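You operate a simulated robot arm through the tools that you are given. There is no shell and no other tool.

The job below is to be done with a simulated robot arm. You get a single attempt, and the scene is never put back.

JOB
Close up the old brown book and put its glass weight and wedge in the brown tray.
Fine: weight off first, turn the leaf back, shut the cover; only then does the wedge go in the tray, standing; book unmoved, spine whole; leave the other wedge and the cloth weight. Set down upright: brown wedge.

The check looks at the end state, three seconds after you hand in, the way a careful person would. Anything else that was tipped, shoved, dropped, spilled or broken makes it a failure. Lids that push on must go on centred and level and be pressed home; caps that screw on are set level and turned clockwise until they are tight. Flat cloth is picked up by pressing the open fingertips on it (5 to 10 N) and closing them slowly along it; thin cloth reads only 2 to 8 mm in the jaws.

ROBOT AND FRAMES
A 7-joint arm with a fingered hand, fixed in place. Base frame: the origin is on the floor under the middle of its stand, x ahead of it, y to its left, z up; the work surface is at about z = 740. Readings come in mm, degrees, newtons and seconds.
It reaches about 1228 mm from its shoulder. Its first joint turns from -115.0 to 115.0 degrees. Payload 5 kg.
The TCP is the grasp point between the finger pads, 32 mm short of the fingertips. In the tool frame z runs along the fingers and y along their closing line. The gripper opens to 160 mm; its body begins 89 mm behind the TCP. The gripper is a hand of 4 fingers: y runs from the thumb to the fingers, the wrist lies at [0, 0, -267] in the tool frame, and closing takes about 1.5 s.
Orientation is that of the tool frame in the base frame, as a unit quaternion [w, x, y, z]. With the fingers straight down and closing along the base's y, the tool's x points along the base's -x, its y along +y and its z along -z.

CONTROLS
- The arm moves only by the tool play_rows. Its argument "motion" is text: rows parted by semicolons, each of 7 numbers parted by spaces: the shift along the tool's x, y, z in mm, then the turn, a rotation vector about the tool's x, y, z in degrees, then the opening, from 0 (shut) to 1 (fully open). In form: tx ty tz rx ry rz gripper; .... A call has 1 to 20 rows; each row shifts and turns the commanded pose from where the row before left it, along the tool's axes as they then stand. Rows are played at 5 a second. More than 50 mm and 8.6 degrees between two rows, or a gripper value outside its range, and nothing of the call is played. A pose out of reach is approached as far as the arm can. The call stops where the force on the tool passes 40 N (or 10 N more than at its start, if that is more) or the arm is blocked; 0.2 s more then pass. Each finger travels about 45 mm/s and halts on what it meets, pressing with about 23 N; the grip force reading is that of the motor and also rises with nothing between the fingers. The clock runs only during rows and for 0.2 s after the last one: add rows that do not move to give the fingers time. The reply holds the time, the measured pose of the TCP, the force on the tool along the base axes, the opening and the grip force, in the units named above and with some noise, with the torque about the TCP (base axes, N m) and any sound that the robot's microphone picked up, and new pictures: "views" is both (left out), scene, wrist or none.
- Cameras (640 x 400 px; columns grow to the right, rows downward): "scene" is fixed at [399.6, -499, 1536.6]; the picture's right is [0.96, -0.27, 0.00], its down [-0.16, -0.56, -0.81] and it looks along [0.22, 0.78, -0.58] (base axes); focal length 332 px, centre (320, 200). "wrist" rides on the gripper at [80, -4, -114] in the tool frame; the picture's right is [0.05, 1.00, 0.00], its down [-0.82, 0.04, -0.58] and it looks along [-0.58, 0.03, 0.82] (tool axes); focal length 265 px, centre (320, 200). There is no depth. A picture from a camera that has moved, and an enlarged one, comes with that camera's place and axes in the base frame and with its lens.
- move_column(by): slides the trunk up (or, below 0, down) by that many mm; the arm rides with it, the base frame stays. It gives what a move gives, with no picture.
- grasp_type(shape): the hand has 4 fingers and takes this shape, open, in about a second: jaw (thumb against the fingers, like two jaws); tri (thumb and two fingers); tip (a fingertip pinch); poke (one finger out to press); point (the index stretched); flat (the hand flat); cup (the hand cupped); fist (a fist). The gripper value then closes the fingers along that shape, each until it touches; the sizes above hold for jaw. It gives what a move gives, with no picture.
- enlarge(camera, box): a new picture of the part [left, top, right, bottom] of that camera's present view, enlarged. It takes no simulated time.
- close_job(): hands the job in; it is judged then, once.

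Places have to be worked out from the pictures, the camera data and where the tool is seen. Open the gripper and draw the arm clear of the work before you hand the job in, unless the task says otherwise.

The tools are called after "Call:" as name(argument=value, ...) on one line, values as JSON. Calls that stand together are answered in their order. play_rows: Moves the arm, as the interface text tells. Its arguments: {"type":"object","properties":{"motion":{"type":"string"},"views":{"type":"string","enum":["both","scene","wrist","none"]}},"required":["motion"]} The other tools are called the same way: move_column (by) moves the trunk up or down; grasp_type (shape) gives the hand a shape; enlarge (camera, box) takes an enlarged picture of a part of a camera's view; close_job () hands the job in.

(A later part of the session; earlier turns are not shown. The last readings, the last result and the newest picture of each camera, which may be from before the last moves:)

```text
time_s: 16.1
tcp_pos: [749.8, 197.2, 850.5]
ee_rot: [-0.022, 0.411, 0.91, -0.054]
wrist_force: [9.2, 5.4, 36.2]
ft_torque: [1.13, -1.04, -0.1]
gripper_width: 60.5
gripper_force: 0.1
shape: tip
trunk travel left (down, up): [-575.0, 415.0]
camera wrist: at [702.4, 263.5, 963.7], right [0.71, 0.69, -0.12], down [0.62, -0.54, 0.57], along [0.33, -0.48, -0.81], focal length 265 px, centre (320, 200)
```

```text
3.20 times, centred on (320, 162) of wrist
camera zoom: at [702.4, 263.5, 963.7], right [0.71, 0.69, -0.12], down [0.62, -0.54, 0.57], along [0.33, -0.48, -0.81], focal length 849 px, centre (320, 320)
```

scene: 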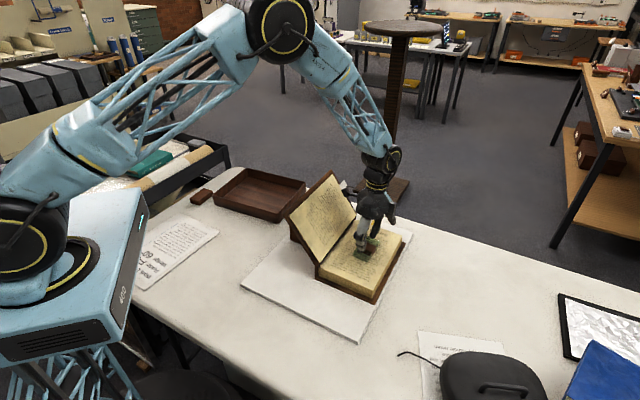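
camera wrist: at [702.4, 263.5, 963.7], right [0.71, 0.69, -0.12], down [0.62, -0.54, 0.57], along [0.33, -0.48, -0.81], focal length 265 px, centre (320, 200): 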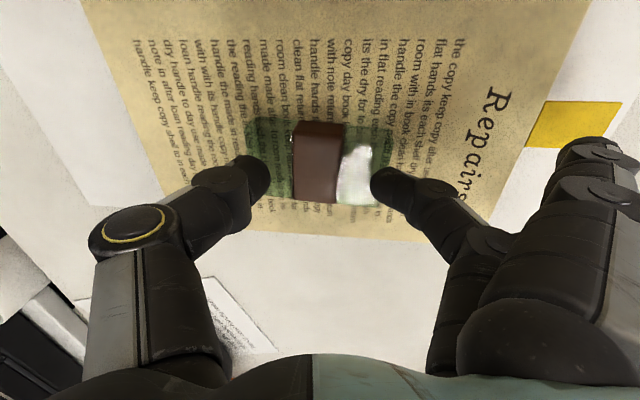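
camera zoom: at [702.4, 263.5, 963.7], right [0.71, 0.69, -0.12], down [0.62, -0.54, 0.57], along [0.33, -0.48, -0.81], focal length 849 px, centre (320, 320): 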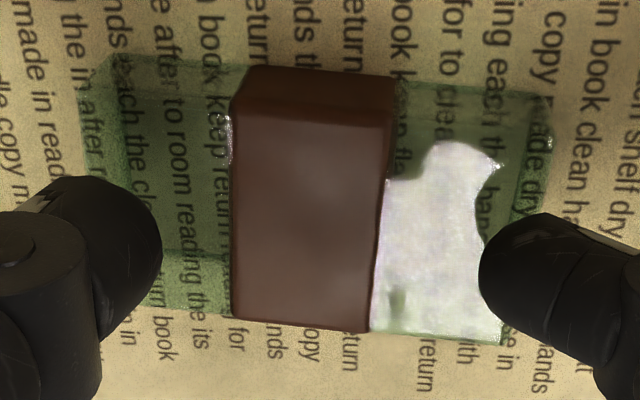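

The touch torque shows the finger tip met the glass at ~z 817: so the weight is a thick glass bar (~22 mm) with a brown band wrapped round its middle, nearly flush with the top. It must be gripped across its 48 mm width instead; I lift, level the hand, turn it 90° and go back to the jaw shape.

Call:
play_rows(motion="0 0 -10 0 0 0 0.36; 0 0 -40 0 0 0 0.4; 0 0 -45 0 0 0 0.4; 0 0 -45 -7.5 0 0 0.4; 0 0 0 0 0 -8.2 0.4; 0 0 0 0 0 -8.2 0.4; 0 0 0 0 0 -8.2 0.4; 0 0 0 0 0 -8.2 0.4; 0 0 0 0 0 -8.2 0.4; 0 0 0 0 0 -8.2 0.4; 0 0 0 0 0 -8.2 0.4; 0 0 0 0 0 -8.2 0.4; 0 0 0 0 0 -8.2 0.4; 0 0 0 0 0 -8.2 0.4; 0 0 0 0 0 -8 0.4; 0 0 0 0 0 0 0.4", views="none")

Call:
grasp_type(shape="jaw")

Call:
play_rows(motion="0 0 0 0 0 0 0.6; 0 0 0 0 0 0 0.6; 0 0 0 0 0 0 0.6; 0 0 0 0 0 0 0.6; 0 0 0 0 0 0 0.6", views="both")

Call:
enlarge(camera="wrist", box=[230, 20, 410, 140])

```text
time_s: 19.5
tcp_pos: [760.0, 207.8, 987.4]
ee_rot: [0.005, -0.354, 0.935, -0.001]
wrist_force: [0.2, 0.7, 0.7]
ft_torque: [-0.03, 0.02, 0.0]
gripper_width: 63.7
gripper_force: 0.0
shape: tip
trunk travel left (down, up): [-575.0, 415.0]
```

```text
time_s: 20.4
tcp_pos: [761.3, 207.7, 985.2]
ee_rot: [0.005, -0.353, 0.936, 0.0]
wrist_force: [-0.7, -0.2, 0.0]
ft_torque: [0.02, 0.01, -0.01]
gripper_width: 160.1
gripper_force: 0.0
shape: jaw
trunk travel left (down, up): [-575.0, 415.0]
```

```text
time_s: 21.6
tcp_pos: [760.9, 209.0, 987.0]
ee_rot: [0.004, -0.354, 0.935, 0.0]
wrist_force: [-0.5, -0.4, 0.0]
ft_torque: [-0.01, -0.01, 0.01]
gripper_width: 96.8
gripper_force: 0.1
shape: jaw
trunk travel left (down, up): [-575.0, 415.0]
camera wrist: at [702.4, 151.1, 1099.4], right [-0.7, 0.72, 0.0], down [0.58, 0.57, 0.58], along [0.42, 0.41, -0.81], focal length 265 px, centre (320, 200)
```

scene: 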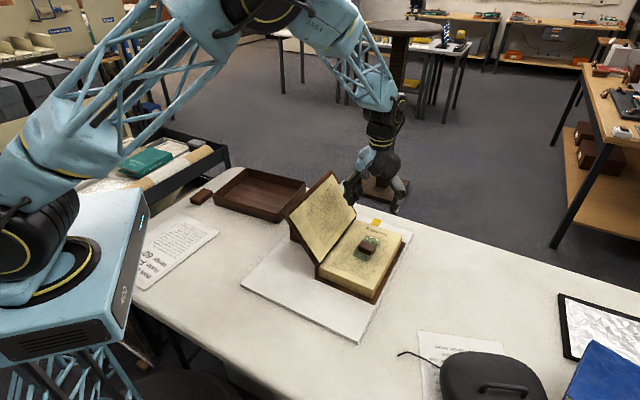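
wrist: 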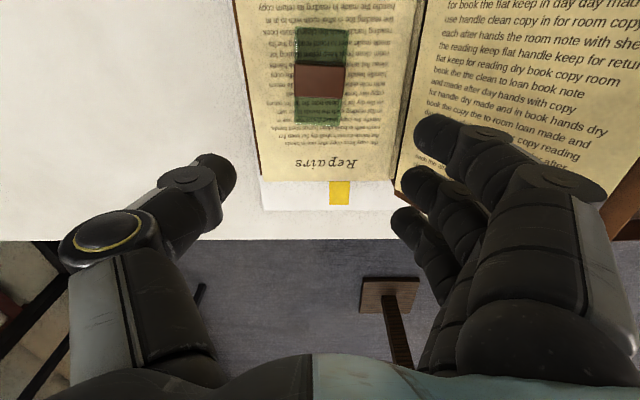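

```text
3.33 times, centred on (320, 80) of wrist
camera zoom: at [702.4, 151.1, 1099.4], right [-0.7, 0.72, 0.0], down [0.58, 0.57, 0.58], along [0.42, 0.41, -0.81], focal length 885 px, centre (320, 600)
```

zoom: 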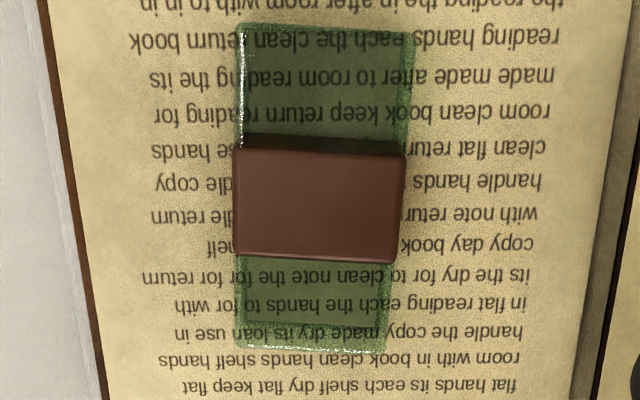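

Clear view now: band centre is 24 mm along tool x from the TCP and well centred sideways. I move over it and descend to z ≈ 860 with the jaws at ~88 mm.

Call:
play_rows(motion="24.2 -0.8 0 0 0 -1 0.55; 0 0 45 0 0 0 0.55; 0 0 45 0 0 0 0.55; 0 0 37 0 0 0 0.55; 0 0 0 0 0 0 0.55", views="both")

Call:
enlarge(camera="wrist", box=[220, 90, 420, 215])

Call:
enlarge(camera="scene", box=[320, 190, 420, 265])

```text
time_s: 22.8
tcp_pos: [745.8, 191.7, 858.0]
ee_rot: [0.004, -0.361, 0.932, -0.001]
wrist_force: [-0.3, 0.2, -0.4]
ft_torque: [-0.03, 0.0, 0.0]
gripper_width: 88.9
gripper_force: 0.0
shape: jaw
trunk travel left (down, up): [-575.0, 415.0]
camera wrist: at [688.5, 134.3, 972.0], right [-0.71, 0.7, 0.0], down [0.57, 0.58, 0.58], along [0.41, 0.41, -0.81], focal length 265 px, centre (320, 200)
```

scene: 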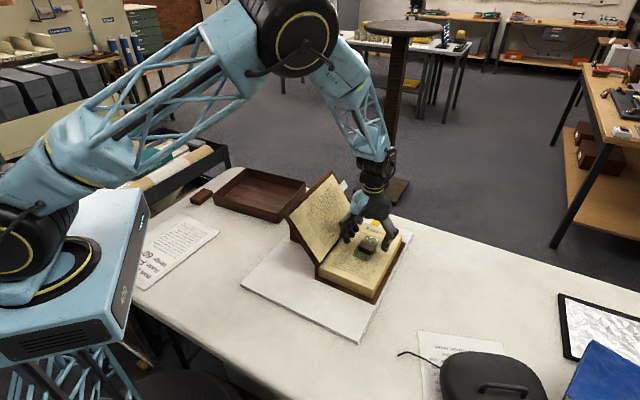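
wrist: 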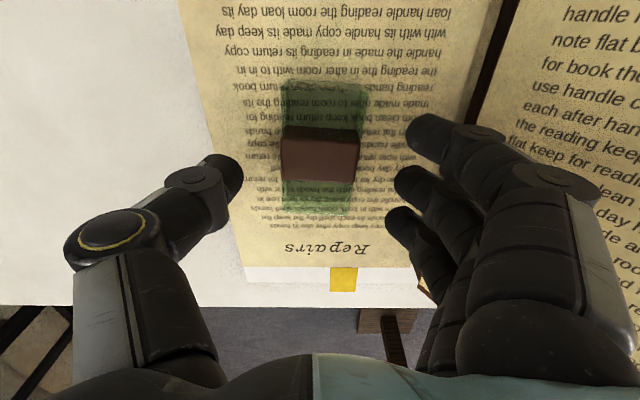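

```text
3.20 times, centred on (320, 152) of wrist
camera zoom: at [688.5, 134.3, 972.0], right [-0.71, 0.7, 0.0], down [0.57, 0.58, 0.58], along [0.41, 0.41, -0.81], focal length 849 px, centre (320, 352)
```

zoom: 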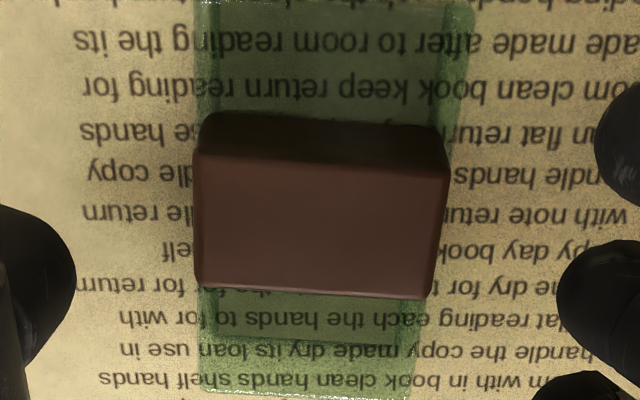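

```text
5.33 times, centred on (370, 228) of scene
camera zoom: at [399.6, -499.0, 1536.6], right [0.96, -0.27, 0.0], down [-0.16, -0.56, -0.81], along [0.22, 0.78, -0.58], focal length 1773 px, centre (53, 53)
```

zoom: 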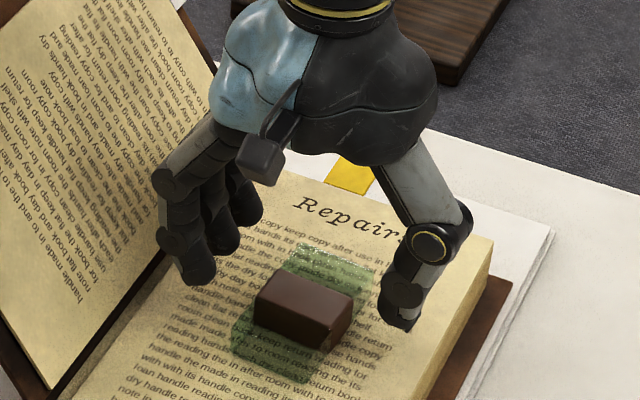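

Well centred. I lower to TCP z ≈ 838 (tips between 798 and 806, safely above the page) and then close across the bar.

Call:
play_rows(motion="2 -0.4 10 0 0 0 0.55; 0 0 10 0 0 0 0.55; 0 0 0 0 0 0 0.5; 0 0 0 0 0 0 0.45; 0 0 0 0 0 0 0.45", views="wrist")

Call:
enlarge(camera="scene", box=[335, 210, 415, 260])

```text
time_s: 24.0
tcp_pos: [744.9, 191.1, 838.3]
ee_rot: [0.004, -0.362, 0.932, 0.0]
wrist_force: [0.2, -0.2, -0.2]
ft_torque: [-0.01, 0.02, 0.02]
gripper_width: 73.0
gripper_force: 0.0
shape: jaw
trunk travel left (down, up): [-575.0, 415.0]
camera wrist: at [686.5, 133.2, 951.7], right [-0.71, 0.7, 0.0], down [0.57, 0.58, 0.58], along [0.41, 0.41, -0.81], focal length 265 px, centre (320, 200)
```

wrist: 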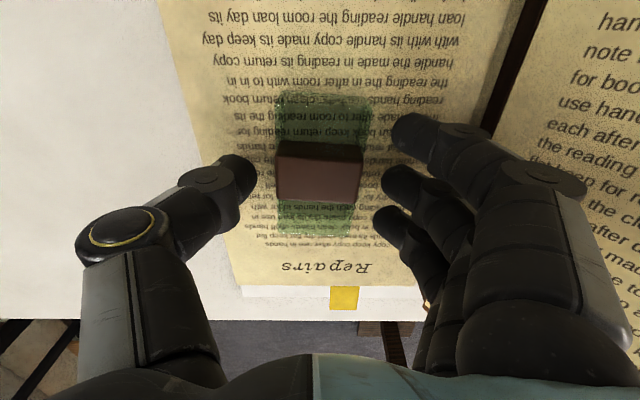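

```text
8.00 times, centred on (375, 235) of scene
camera zoom: at [399.6, -499.0, 1536.6], right [0.96, -0.27, 0.0], down [-0.16, -0.56, -0.81], along [0.22, 0.78, -0.58], focal length 2659 px, centre (-120, -80)
```

zoom: 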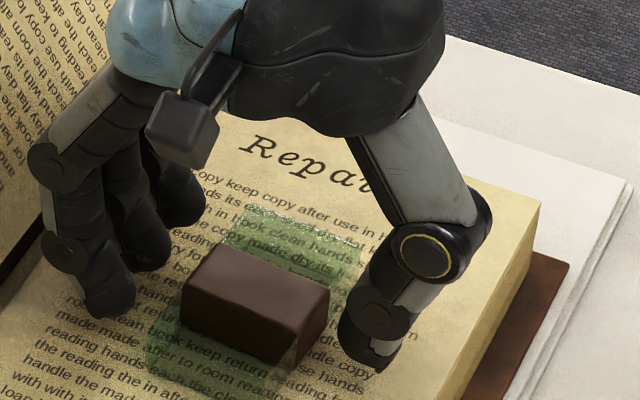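

No contact, well centred. Closing gradually on the bar now.

Call:
play_rows(motion="0 0 0 0 0 0 0.38; 0 0 0 0 0 0 0.33; 0 0 0 0 0 0 0.29; 0 0 0 0 0 0 0.25; 0 0 0 0 0 0 0.2; 0 0 0 0 0 0 0.2; 0 0 0 0 0 0 0.2", views="both")

Call:
enlarge(camera="scene", box=[335, 210, 415, 260])

Call:
enlarge(camera="wrist", box=[220, 90, 420, 240])

```text
time_s: 25.6
tcp_pos: [744.9, 190.7, 839.6]
ee_rot: [0.004, -0.362, 0.932, -0.001]
wrist_force: [-0.3, -0.3, -0.2]
ft_torque: [-0.02, -0.03, -0.02]
gripper_width: 44.5
gripper_force: 22.6
shape: jaw
trunk travel left (down, up): [-575.0, 415.0]
camera wrist: at [686.5, 133.2, 951.6], right [-0.71, 0.7, 0.0], down [0.57, 0.58, 0.58], along [0.41, 0.41, -0.81], focal length 265 px, centre (320, 200)
```

scene: 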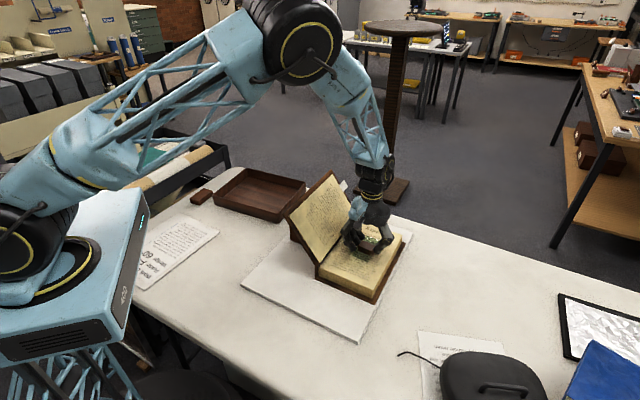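
wrist: 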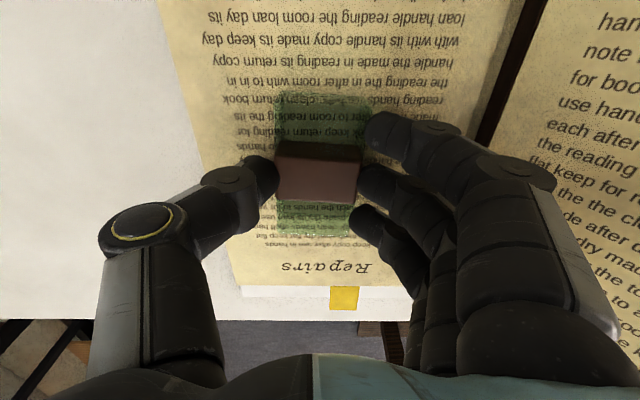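

```text
8.00 times, centred on (375, 235) of scene
camera zoom: at [399.6, -499.0, 1536.6], right [0.96, -0.27, 0.0], down [-0.16, -0.56, -0.81], along [0.22, 0.78, -0.58], focal length 2659 px, centre (-120, -80)
```

zoom: 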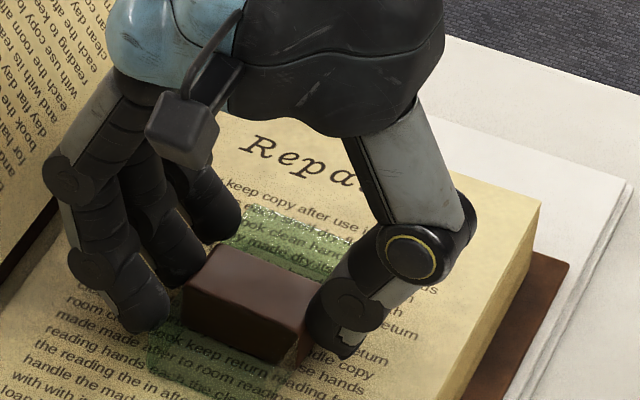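

```text
2.67 times, centred on (320, 165) of wrist
camera zoom: at [686.5, 133.2, 951.6], right [-0.71, 0.7, 0.0], down [0.57, 0.58, 0.58], along [0.41, 0.41, -0.81], focal length 708 px, centre (320, 293)
```

zoom: 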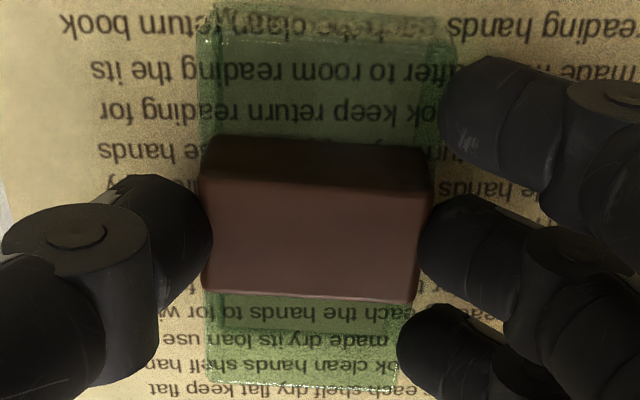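

Held at 44.5 mm with 22.6 N. Lifting a little to verify that the bar comes along level.

Call:
play_rows(motion="0 0 -5 0 0 0 0.2; 0 0 -10 0 0 0 0.2; 0 0 -15 0 0 0 0.2; 0 0 0 0 0 0 0.2", views="both")

Call:
enlarge(camera="scene", box=[325, 190, 425, 260])

```text
time_s: 26.6
tcp_pos: [744.3, 190.8, 868.5]
ee_rot: [0.004, -0.361, 0.932, -0.001]
wrist_force: [-0.4, 0.5, -1.8]
ft_torque: [-0.01, 0.02, -0.04]
gripper_width: 44.3
gripper_force: 23.0
shape: jaw
trunk travel left (down, up): [-575.0, 415.0]
camera wrist: at [686.4, 132.1, 982.5], right [-0.71, 0.7, 0.0], down [0.57, 0.58, 0.58], along [0.41, 0.41, -0.81], focal length 265 px, centre (320, 200)
```

scene: 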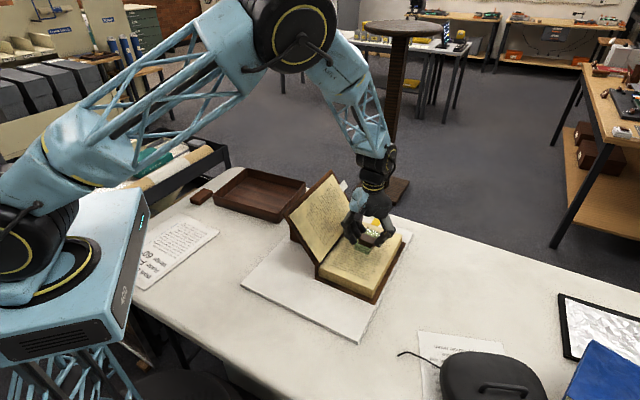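
wrist: 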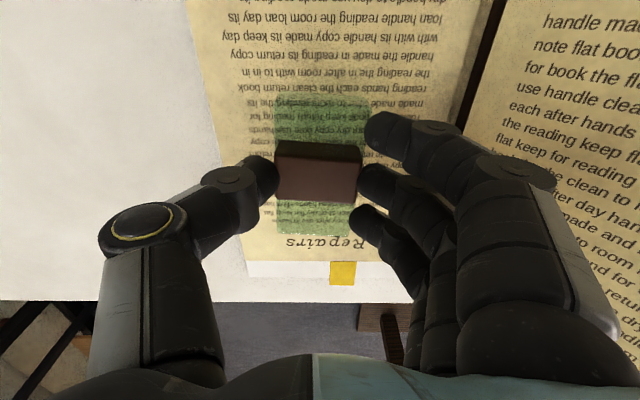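

```text
5.71 times, centred on (375, 225) of scene
camera zoom: at [399.6, -499.0, 1536.6], right [0.96, -0.27, 0.0], down [-0.16, -0.56, -0.81], along [0.22, 0.78, -0.58], focal length 1899 px, centre (6, 57)
```

zoom: 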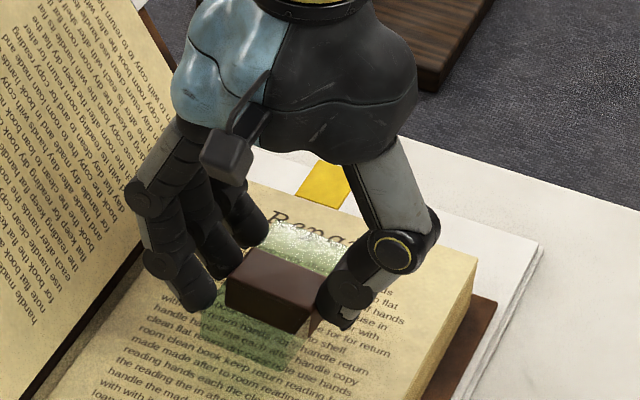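

The bar is securely held (≈1.8 N) and level. I raise it well above the cover edge and carry it toward the tray for a look.

Call:
play_rows(motion="0 0 -42 0 0 0 0.2; 0 0 -42 0 0 0 0.2; 0 0 -42 0 0 0 0.2; 0 0 -42 0 0 0 0.2; 0 0 -42 0 0 0 0.2; -8.8 40 0 0 0 0 0.2; -8.8 47 0 0 0 0 0.2; -8.8 47 0 0 0 0 0.2; -8.8 47 0 0 0 0 0.2; -8.8 47 0 0 0 0 0.2; -8.8 47 0 0 0 0 0.2; -8.8 47 0 0 0 0 0.2; -8.8 47 0 0 0 0 0.2; -8.8 40 0 0 0 0 0.2; 0 20 0 0 0 0 0.2; 0 0 0 0 0 0 0.2; 0 0 0 0 0 0 0.2", views="both")

Call:
enlarge(camera="scene", box=[180, 140, 340, 240])

```text
time_s: 30.2
tcp_pos: [511.7, 559.3, 1076.6]
ee_rot: [0.004, -0.362, 0.932, 0.0]
wrist_force: [-0.1, 0.2, -2.4]
ft_torque: [0.0, 0.0, 0.02]
gripper_width: 44.2
gripper_force: 23.3
shape: jaw
trunk travel left (down, up): [-575.0, 415.0]
camera wrist: at [454.0, 501.1, 1190.5], right [-0.71, 0.7, 0.0], down [0.57, 0.58, 0.58], along [0.41, 0.41, -0.81], focal length 265 px, centre (320, 200)
```

scene: 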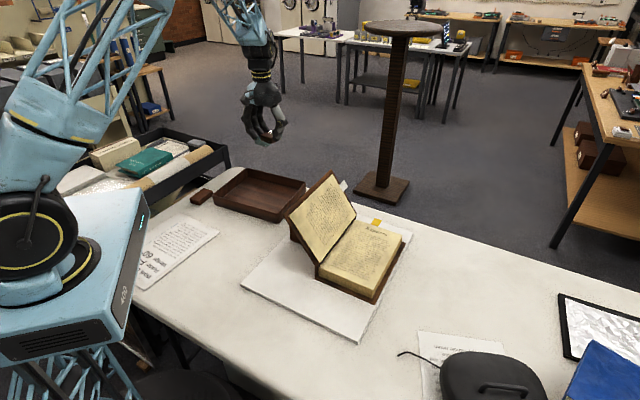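
wrist: 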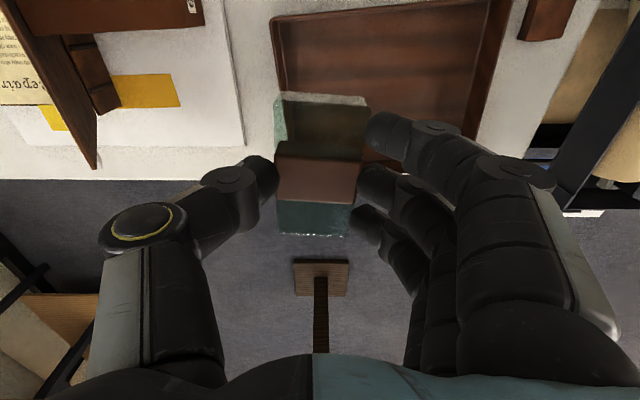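

```text
4.00 times, centred on (260, 190) of scene
camera zoom: at [399.6, -499.0, 1536.6], right [0.96, -0.27, 0.0], down [-0.16, -0.56, -0.81], along [0.22, 0.78, -0.58], focal length 1330 px, centre (560, 240)
```

zoom: 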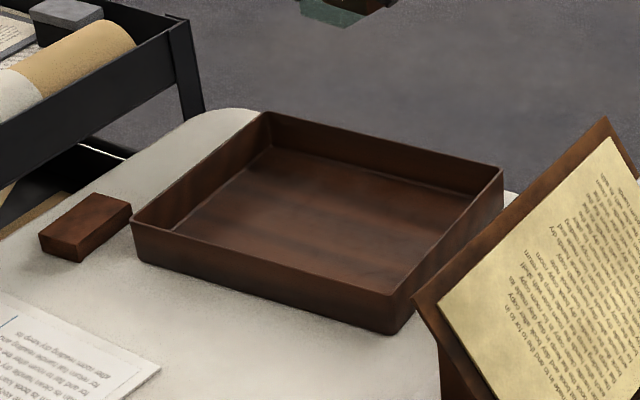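

The tray works out as about 296 × 232 mm, centre ≈ (472,654), long axis at −40°, rim z ≈ 783. I'll put the bar in the left part (centre ≈ (417,700)), leaving the right part for the wedge, and turn 8° to line up with the tray.

Call:
play_rows(motion="-6.2 42 0 0 0 -4.15 0.2; -6.2 42 0 0 0 -4.15 0.2; -6.2 42 0 0 0 0 0.2; -6.2 42 0 0 0 0 0.2; 0 0 45 0 0 0 0.2; 0 0 45 0 0 0 0.2; 0 0 45 0 0 0 0.2; 0 0 40 0 0 0 0.2; 0 0 0 0 0 0 0.2; 0 0 0 0 0 0 0.2", views="both")

Call:
enlarge(camera="scene", box=[180, 140, 340, 240])

```text
time_s: 32.4
tcp_pos: [403.0, 692.3, 901.1]
ee_rot: [0.004, -0.429, 0.903, 0.0]
wrist_force: [0.6, -0.4, -2.7]
ft_torque: [0.03, 0.02, -0.02]
gripper_width: 44.5
gripper_force: 23.0
shape: jaw
trunk travel left (down, up): [-575.0, 415.0]
camera wrist: at [353.9, 627.3, 1014.8], right [-0.81, 0.59, -0.01], down [0.48, 0.66, 0.58], along [0.35, 0.47, -0.81], focal length 265 px, centre (320, 200)
```

scene: 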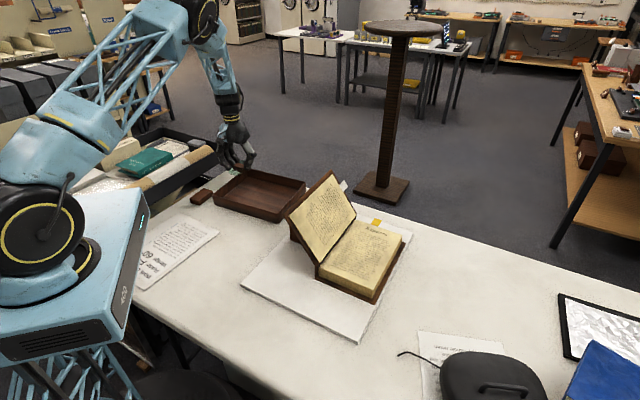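
wrist: 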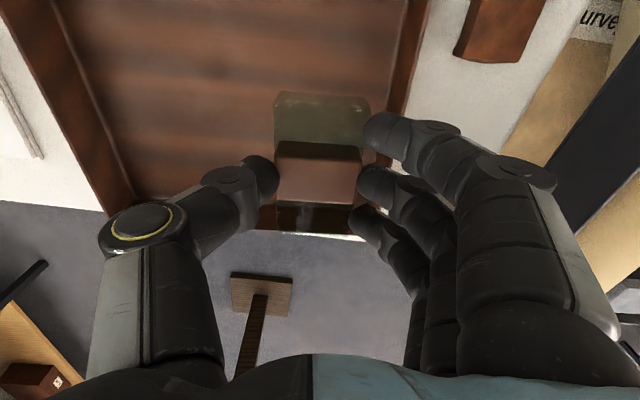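

```text
4.00 times, centred on (260, 190) of scene
camera zoom: at [399.6, -499.0, 1536.6], right [0.96, -0.27, 0.0], down [-0.16, -0.56, -0.81], along [0.22, 0.78, -0.58], focal length 1330 px, centre (560, 240)
```

zoom: 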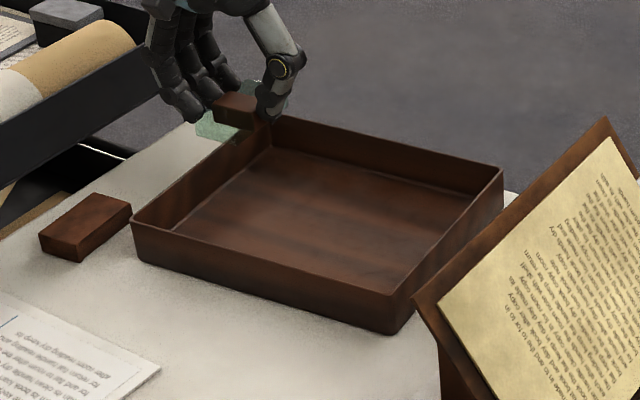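

The bar is inside the tray outline (tray coords ≈ −77 along the long axis, −14 across). I nudge it 9 mm away from the left wall and lower to just above the floor.

Call:
play_rows(motion="-8 -9 0 0 0 0 0.2; 0 0 40 0 0 0 0.2; 0 0 30 0 0 0 0.2; 0 0 20 0 0 0 0.2; 0 0 8 0 0 0 0.2; 0 0 0 0 0 0 0.2", views="both")

Call:
enlarge(camera="scene", box=[190, 140, 310, 225])

```text
time_s: 33.8
tcp_pos: [418.0, 693.5, 803.8]
ee_rot: [0.004, -0.428, 0.904, 0.0]
wrist_force: [-0.2, -0.2, -2.3]
ft_torque: [0.03, -0.01, -0.01]
gripper_width: 44.4
gripper_force: 23.0
shape: jaw
trunk travel left (down, up): [-575.0, 415.0]
camera wrist: at [369.4, 628.1, 916.8], right [-0.81, 0.59, -0.01], down [0.48, 0.66, 0.58], along [0.35, 0.47, -0.81], focal length 265 px, centre (320, 200)
```

scene: 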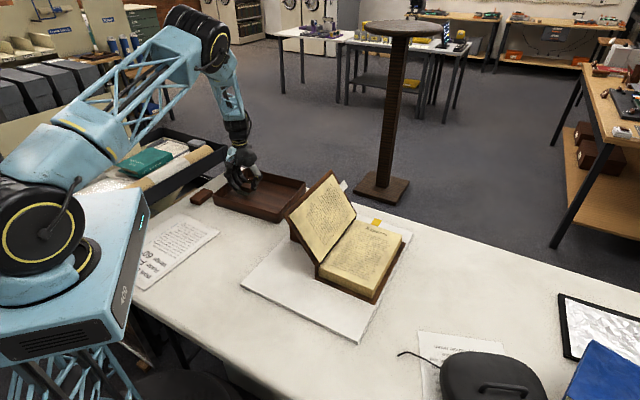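
wrist: 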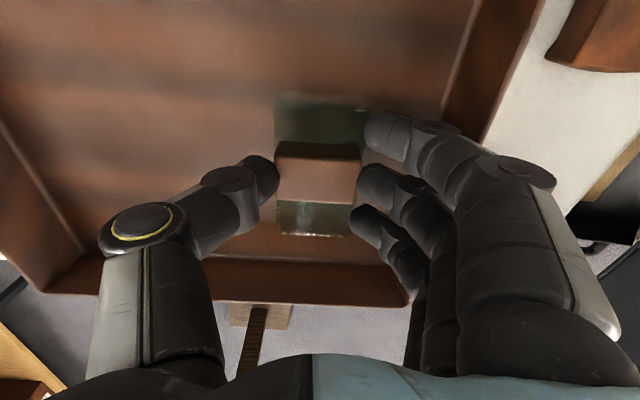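

```text
4.71 times, centred on (250, 182) of scene
camera zoom: at [399.6, -499.0, 1536.6], right [0.96, -0.27, 0.0], down [-0.16, -0.56, -0.81], along [0.22, 0.78, -0.58], focal length 1564 px, centre (649, 282)
```

zoom: 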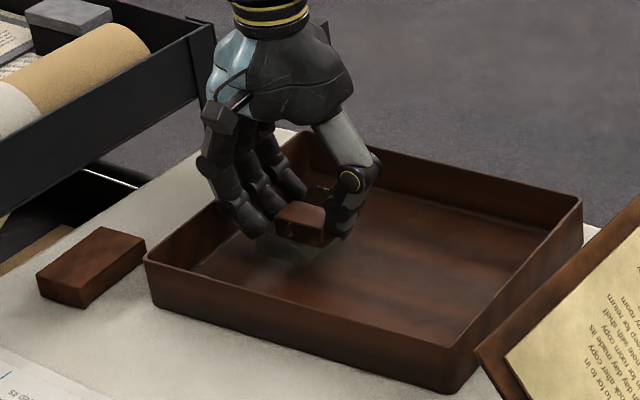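

The bar is inside the walls, about 12–15 mm above the floor. I lower in small steps, watching for the force to change.

Call:
play_rows(motion="0 0 5 0 0 0 0.2; 0 0 3 0 0 0 0.2; 0 0 2 0 0 0 0.2; 0 0 0 0 0 0 0.2", views="none")

Call:
play_rows(motion="0 0 2 0 0 0 0.2; 0 0 0 0 0 0 0.2", views="scene")

```text
time_s: 34.8
tcp_pos: [418.1, 693.6, 794.5]
ee_rot: [0.004, -0.428, 0.904, 0.0]
wrist_force: [0.3, 0.4, -2.3]
ft_torque: [-0.01, 0.03, 0.02]
gripper_width: 44.3
gripper_force: 22.9
shape: jaw
trunk travel left (down, up): [-575.0, 415.0]
```

```text
time_s: 35.4
tcp_pos: [418.7, 693.5, 792.7]
ee_rot: [0.005, -0.429, 0.903, -0.001]
wrist_force: [0.5, -0.2, -2.5]
ft_torque: [-0.01, 0.01, -0.02]
gripper_width: 44.3
gripper_force: 22.8
shape: jaw
trunk travel left (down, up): [-575.0, 415.0]
```

scene: 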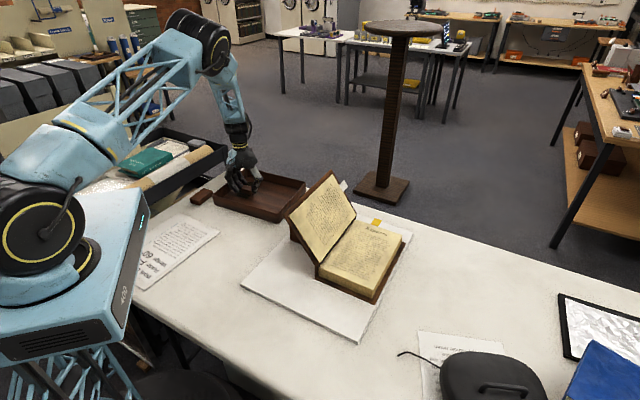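

Still hanging free at TCP z 792.7; continuing down in 1.5–2 mm steps.

Call:
play_rows(motion="0 0 2 0 0 0 0.2; 0 0 0 0 0 0 0.2", views="none")

Call:
play_rows(motion="0 0 1.5 0 0 0 0.2; 0 0 0 0 0 0 0.2", views="none")

Call:
play_rows(motion="0 0 1.5 0 0 0 0.2; 0 0 0 0 0 0 0.2", views="wrist")

```text
time_s: 36.0
tcp_pos: [418.5, 693.9, 788.2]
ee_rot: [0.004, -0.428, 0.904, 0.0]
wrist_force: [-0.1, 0.5, -2.5]
ft_torque: [0.01, 0.0, -0.02]
gripper_width: 44.3
gripper_force: 23.3
shape: jaw
trunk travel left (down, up): [-575.0, 415.0]
```

```text
time_s: 36.6
tcp_pos: [417.7, 692.6, 787.5]
ee_rot: [0.004, -0.429, 0.904, -0.001]
wrist_force: [-0.1, -0.1, -2.9]
ft_torque: [-0.01, 0.03, 0.0]
gripper_width: 44.0
gripper_force: 23.5
shape: jaw
trunk travel left (down, up): [-575.0, 415.0]
```

```text
time_s: 37.2
tcp_pos: [419.4, 693.5, 787.0]
ee_rot: [0.004, -0.428, 0.904, 0.0]
wrist_force: [0.0, 0.1, -2.8]
ft_torque: [0.0, 0.0, 0.01]
gripper_width: 44.2
gripper_force: 23.3
shape: jaw
trunk travel left (down, up): [-575.0, 415.0]
camera wrist: at [369.7, 627.7, 900.1], right [-0.81, 0.59, -0.01], down [0.48, 0.66, 0.58], along [0.35, 0.47, -0.81], focal length 265 px, centre (320, 200)
```

wrist: 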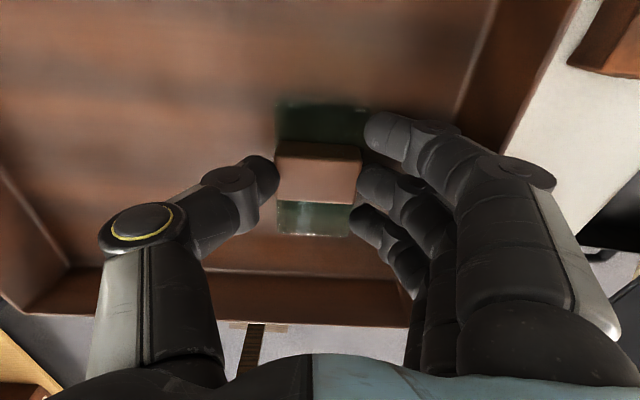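

Call:
play_rows(motion="0 0 1.5 0 0 0 0.2; 0 0 0 0 0 0 0.2", views="none")

Call:
play_rows(motion="0 0 1.5 0 0 0 0.2; 0 0 0 0 0 0 0.2", views="none")

Call:
play_rows(motion="0 0 1.5 0 0 0 0.2; 0 0 0 0 0 0 0.2", views="none")

```text
time_s: 37.8
tcp_pos: [418.2, 694.2, 785.8]
ee_rot: [0.004, -0.428, 0.904, -0.001]
wrist_force: [-0.1, -0.2, 0.7]
ft_torque: [-0.05, -0.04, 0.0]
gripper_width: 44.1
gripper_force: 22.9
shape: jaw
trunk travel left (down, up): [-575.0, 415.0]
```

```text
time_s: 38.4
tcp_pos: [418.3, 693.9, 784.8]
ee_rot: [0.005, -0.428, 0.904, 0.0]
wrist_force: [-0.1, -1.6, 12.9]
ft_torque: [-0.07, -0.02, -0.01]
gripper_width: 44.4
gripper_force: 22.5
shape: jaw
trunk travel left (down, up): [-575.0, 415.0]
```

```text
time_s: 39.0
tcp_pos: [418.8, 693.1, 783.3]
ee_rot: [0.006, -0.428, 0.904, 0.001]
wrist_force: [-1.5, -0.6, 22.9]
ft_torque: [-0.02, 0.05, 0.0]
gripper_width: 44.8
gripper_force: 22.4
shape: jaw
trunk travel left (down, up): [-575.0, 415.0]
```

The bar is on the floor (force rose to +23 N, more than needed). I ease back 2.5 mm and open gently just wide enough to clear it.

Call:
play_rows(motion="0 0 -2.5 0 0 0 0.2; 0 0 0 0 0 0 0.2; 0 0 0 0 0 0 0.26; 0 0 0 0 0 0 0.3; 0 0 0 0 0 0 0.34; 0 0 0 0 0 0 0.38; 0 0 0 0 0 0 0.4; 0 0 0 0 0 0 0.4", views="both")

```text
time_s: 40.8
tcp_pos: [419.3, 693.0, 785.2]
ee_rot: [0.004, -0.428, 0.904, -0.001]
wrist_force: [0.1, -0.4, -0.3]
ft_torque: [0.0, 0.01, 0.01]
gripper_width: 63.1
gripper_force: 0.1
shape: jaw
trunk travel left (down, up): [-575.0, 415.0]
camera wrist: at [369.5, 627.4, 898.4], right [-0.81, 0.59, -0.01], down [0.48, 0.66, 0.58], along [0.35, 0.47, -0.81], focal length 265 px, centre (320, 200)
```

scene: 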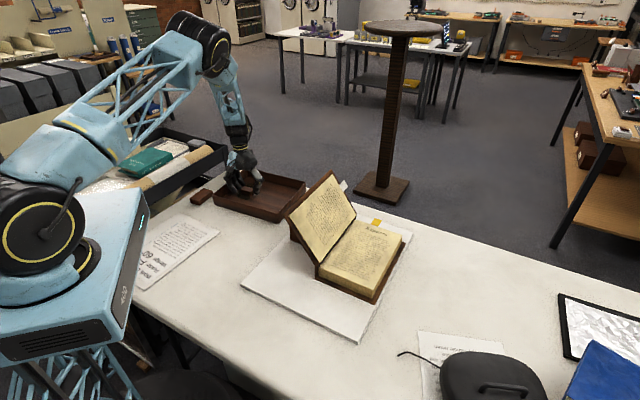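
wrist: 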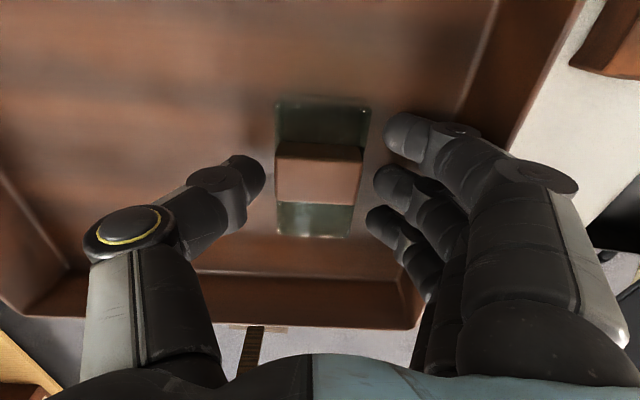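

The glass bar rests flat and free in the tray. I lift straight up clear of the tray and look at the poke shape for turning the leaf by its white tab.

Call:
play_rows(motion="0 0 -15 0 0 0 0.4; 0 0 -40 0 0 0 0.4; 0 0 -45 0 0 0 0.4; 0 0 -45 0 0 0 0.4; 0 0 -45 0 0 0 0.4; 0 0 -45 0 0 0 0.4; 0 0 -45 0 0 0 0.4; 0 0 0 0 0 0 0.4", views="both")

Call:
grasp_type(shape="poke")

Call:
play_rows(motion="0 0 0 0 0 0 1; 0 0 0 0 0 0 1", views="both")

Call:
enlarge(camera="scene", box=[190, 40, 310, 225])

```text
time_s: 42.6
tcp_pos: [413.7, 689.7, 1065.3]
ee_rot: [0.004, -0.428, 0.904, -0.002]
wrist_force: [-0.3, 0.2, -0.7]
ft_torque: [-0.01, 0.01, 0.03]
gripper_width: 63.2
gripper_force: 0.1
shape: jaw
trunk travel left (down, up): [-575.0, 415.0]
camera wrist: at [365.4, 624.5, 1178.8], right [-0.81, 0.59, -0.01], down [0.48, 0.66, 0.58], along [0.35, 0.47, -0.81], focal length 265 px, centre (320, 200)
```

scene: 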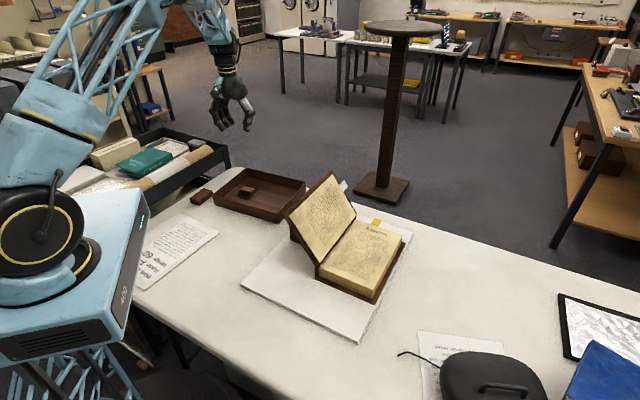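
wrist: 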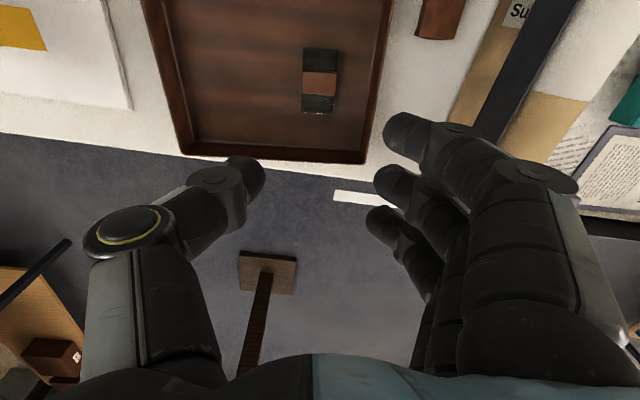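

```text
time_s: 43.5
tcp_pos: [413.1, 689.5, 1064.9]
ee_rot: [0.005, -0.428, 0.904, -0.001]
wrist_force: [-0.4, 0.1, -0.1]
ft_torque: [-0.01, -0.02, 0.0]
gripper_width: 0.0
gripper_force: 0.1
shape: poke
trunk travel left (down, up): [-575.0, 415.0]
```

```text
time_s: 44.1
tcp_pos: [415.1, 689.6, 1065.4]
ee_rot: [0.004, -0.428, 0.904, -0.002]
wrist_force: [0.7, 0.3, -0.7]
ft_torque: [-0.01, -0.01, -0.03]
gripper_width: 0.0
gripper_force: 0.1
shape: poke
trunk travel left (down, up): [-575.0, 415.0]
camera wrist: at [365.4, 624.5, 1178.7], right [-0.81, 0.59, -0.01], down [0.48, 0.66, 0.58], along [0.35, 0.47, -0.81], focal length 265 px, centre (320, 200)
```

scene: 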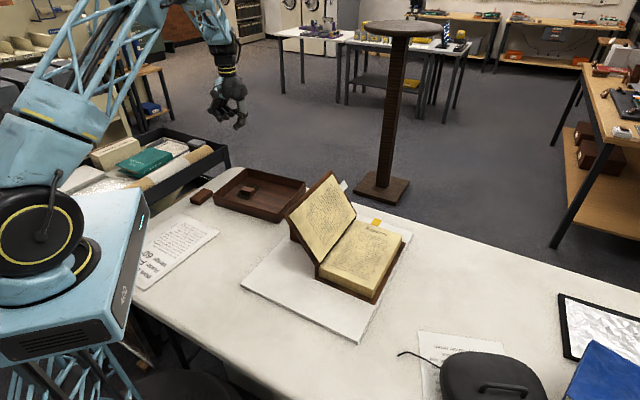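
wrist: 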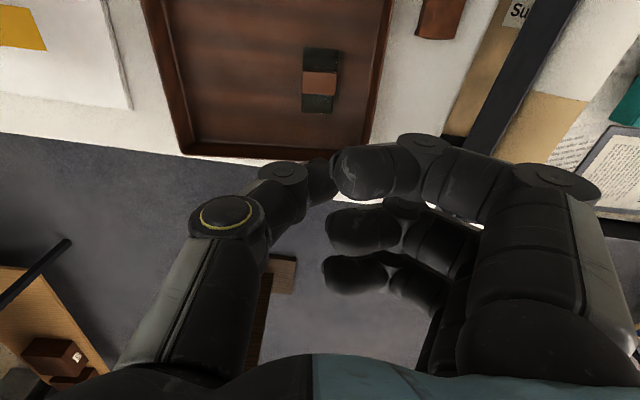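

```text
2.16 times, centred on (250, 132) of scene
camera zoom: at [399.6, -499.0, 1536.6], right [0.96, -0.27, 0.0], down [-0.16, -0.56, -0.81], along [0.22, 0.78, -0.58], focal length 719 px, centre (471, 346)
```

zoom: 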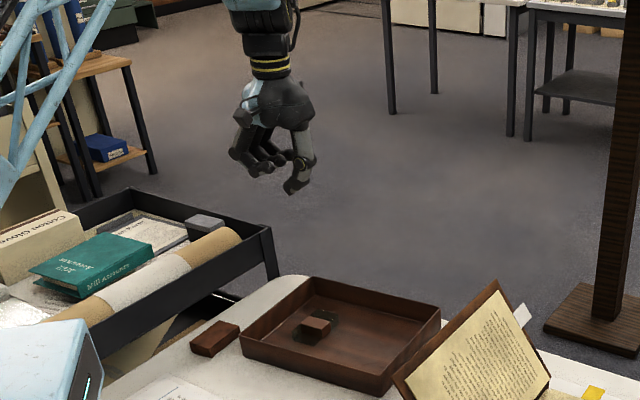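

Call:
grasp_type(shape="point")

Call:
play_rows(motion="0 0 0 0 0 0 1; 0 0 0 0 0 0 1", views="both")

Call:
enlarge(camera="scene", box=[190, 60, 270, 150])

```text
time_s: 45.0
tcp_pos: [414.4, 690.0, 1065.4]
ee_rot: [0.004, -0.428, 0.904, -0.001]
wrist_force: [0.0, 0.3, 0.8]
ft_torque: [-0.02, 0.01, 0.0]
gripper_width: 152.3
gripper_force: 0.0
shape: point
trunk travel left (down, up): [-575.0, 415.0]
```

```text
time_s: 45.6
tcp_pos: [414.2, 690.3, 1065.2]
ee_rot: [0.005, -0.428, 0.904, -0.001]
wrist_force: [0.2, 0.9, 0.1]
ft_torque: [-0.01, -0.02, -0.03]
gripper_width: 152.2
gripper_force: 0.0
shape: point
trunk travel left (down, up): [-575.0, 415.0]
camera wrist: at [365.4, 624.5, 1178.7], right [-0.81, 0.59, -0.01], down [0.48, 0.66, 0.58], along [0.35, 0.47, -0.81], focal length 265 px, centre (320, 200)
```

scene: 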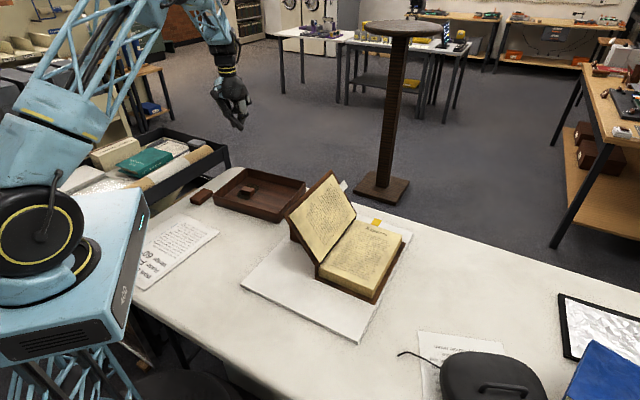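
wrist: 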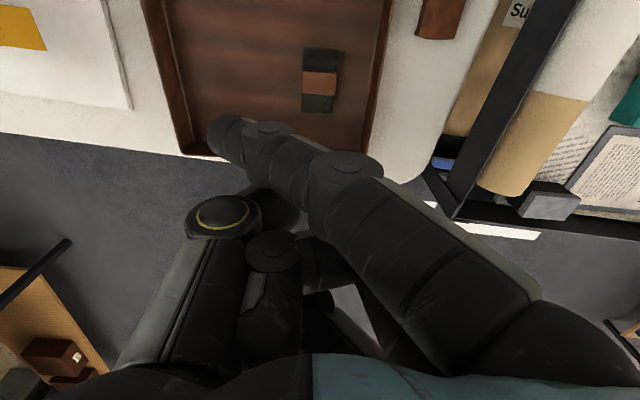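

```text
4.44 times, centred on (230, 105) of scene
camera zoom: at [399.6, -499.0, 1536.6], right [0.96, -0.27, 0.0], down [-0.16, -0.56, -0.81], along [0.22, 0.78, -0.58], focal length 1477 px, centre (720, 622)
```

zoom: 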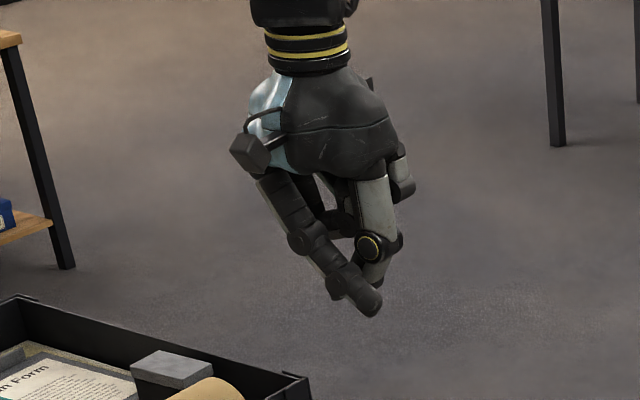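

"Poke" and "point" don't give a long straight finger, so I'll use the jaw shape and push the tab from behind with the index finger alone (it sits 28 mm to the book side of the TCP). I change to jaw, align with the book, and carry the hand to a spot beyond the book's head, high above the cover.

Call:
grasp_type(shape="jaw")

Call:
play_rows(motion="0 0 0 0 0 6.2 0.7; 0 0 0 0 0 0 0.5; 0 0 0 0 0 0 0.4; -7.9 -42.5 0 0 0 0 0.4; -7.9 -42.5 0 0 0 0 0.4; -7.9 -42.5 0 0 0 0 0.4; -7.9 -42.5 0 0 0 0 0.4; -7.9 -42.5 0 0 0 0 0.4; -7.9 -42.5 0 0 0 0 0.4; -7.9 -42.5 0 0 0 0 0.4; -7.9 -42.5 0 0 0 0 0.4; -7.9 -42.5 0 0 0 0 0.4; -7.9 -42.5 0 0 0 0 0.4; 0 0 0 0 0 0 0.4; 0 0 0 0 0 0 0.4", views="both")

Call:
enlarge(camera="scene", box=[270, 110, 420, 230])

Call:
enlarge(camera="wrist", box=[200, 0, 440, 150])

```text
time_s: 46.5
tcp_pos: [414.9, 690.1, 1064.5]
ee_rot: [0.003, -0.428, 0.904, -0.001]
wrist_force: [-0.1, -0.3, -0.3]
ft_torque: [0.0, 0.03, 0.02]
gripper_width: 160.0
gripper_force: 0.1
shape: jaw
trunk travel left (down, up): [-575.0, 415.0]
```

```text
time_s: 49.7
tcp_pos: [768.6, 444.9, 1065.7]
ee_rot: [0.004, -0.378, 0.926, 0.0]
wrist_force: [0.0, -0.1, 0.5]
ft_torque: [-0.01, 0.01, -0.01]
gripper_width: 64.6
gripper_force: 0.0
shape: jaw
trunk travel left (down, up): [-575.0, 415.0]
camera wrist: at [713.1, 385.1, 1178.7], right [-0.74, 0.68, 0.0], down [0.55, 0.6, 0.58], along [0.4, 0.43, -0.81], focal length 265 px, centre (320, 200)
```

scene: 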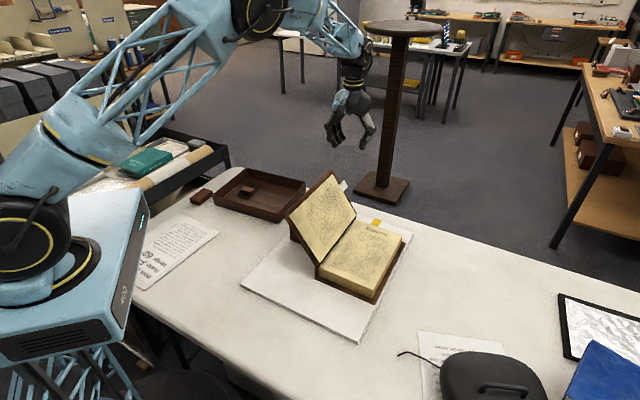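
wrist: 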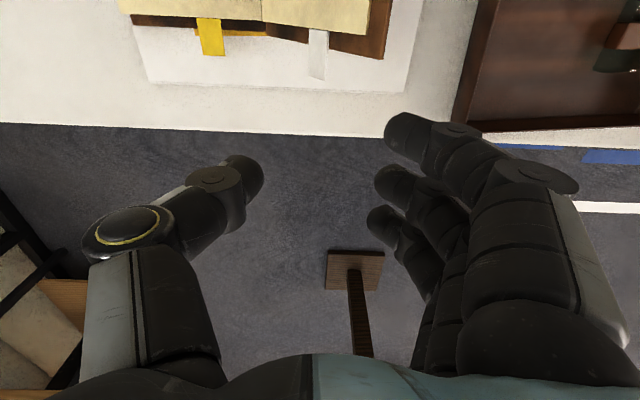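

```text
3.33 times, centred on (345, 170) of scene
camera zoom: at [399.6, -499.0, 1536.6], right [0.96, -0.27, 0.0], down [-0.16, -0.56, -0.81], along [0.22, 0.78, -0.58], focal length 1108 px, centre (237, 300)
```

zoom: 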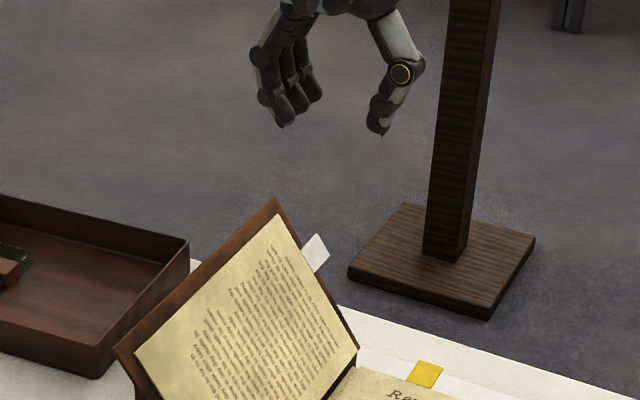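

```text
2.67 times, centred on (320, 75) of wrist
camera zoom: at [713.1, 385.1, 1178.7], right [-0.74, 0.68, 0.0], down [0.55, 0.6, 0.58], along [0.4, 0.43, -0.81], focal length 708 px, centre (320, 533)
```

zoom: 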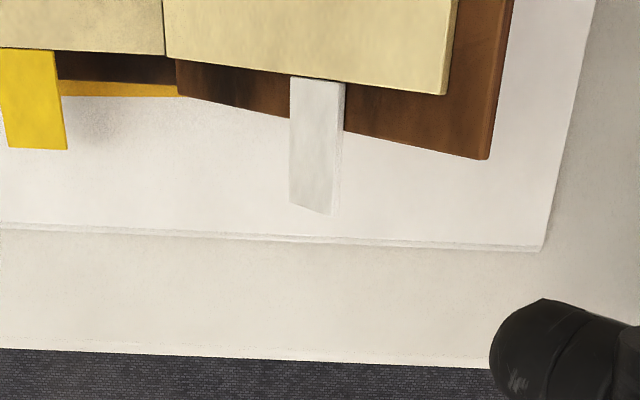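

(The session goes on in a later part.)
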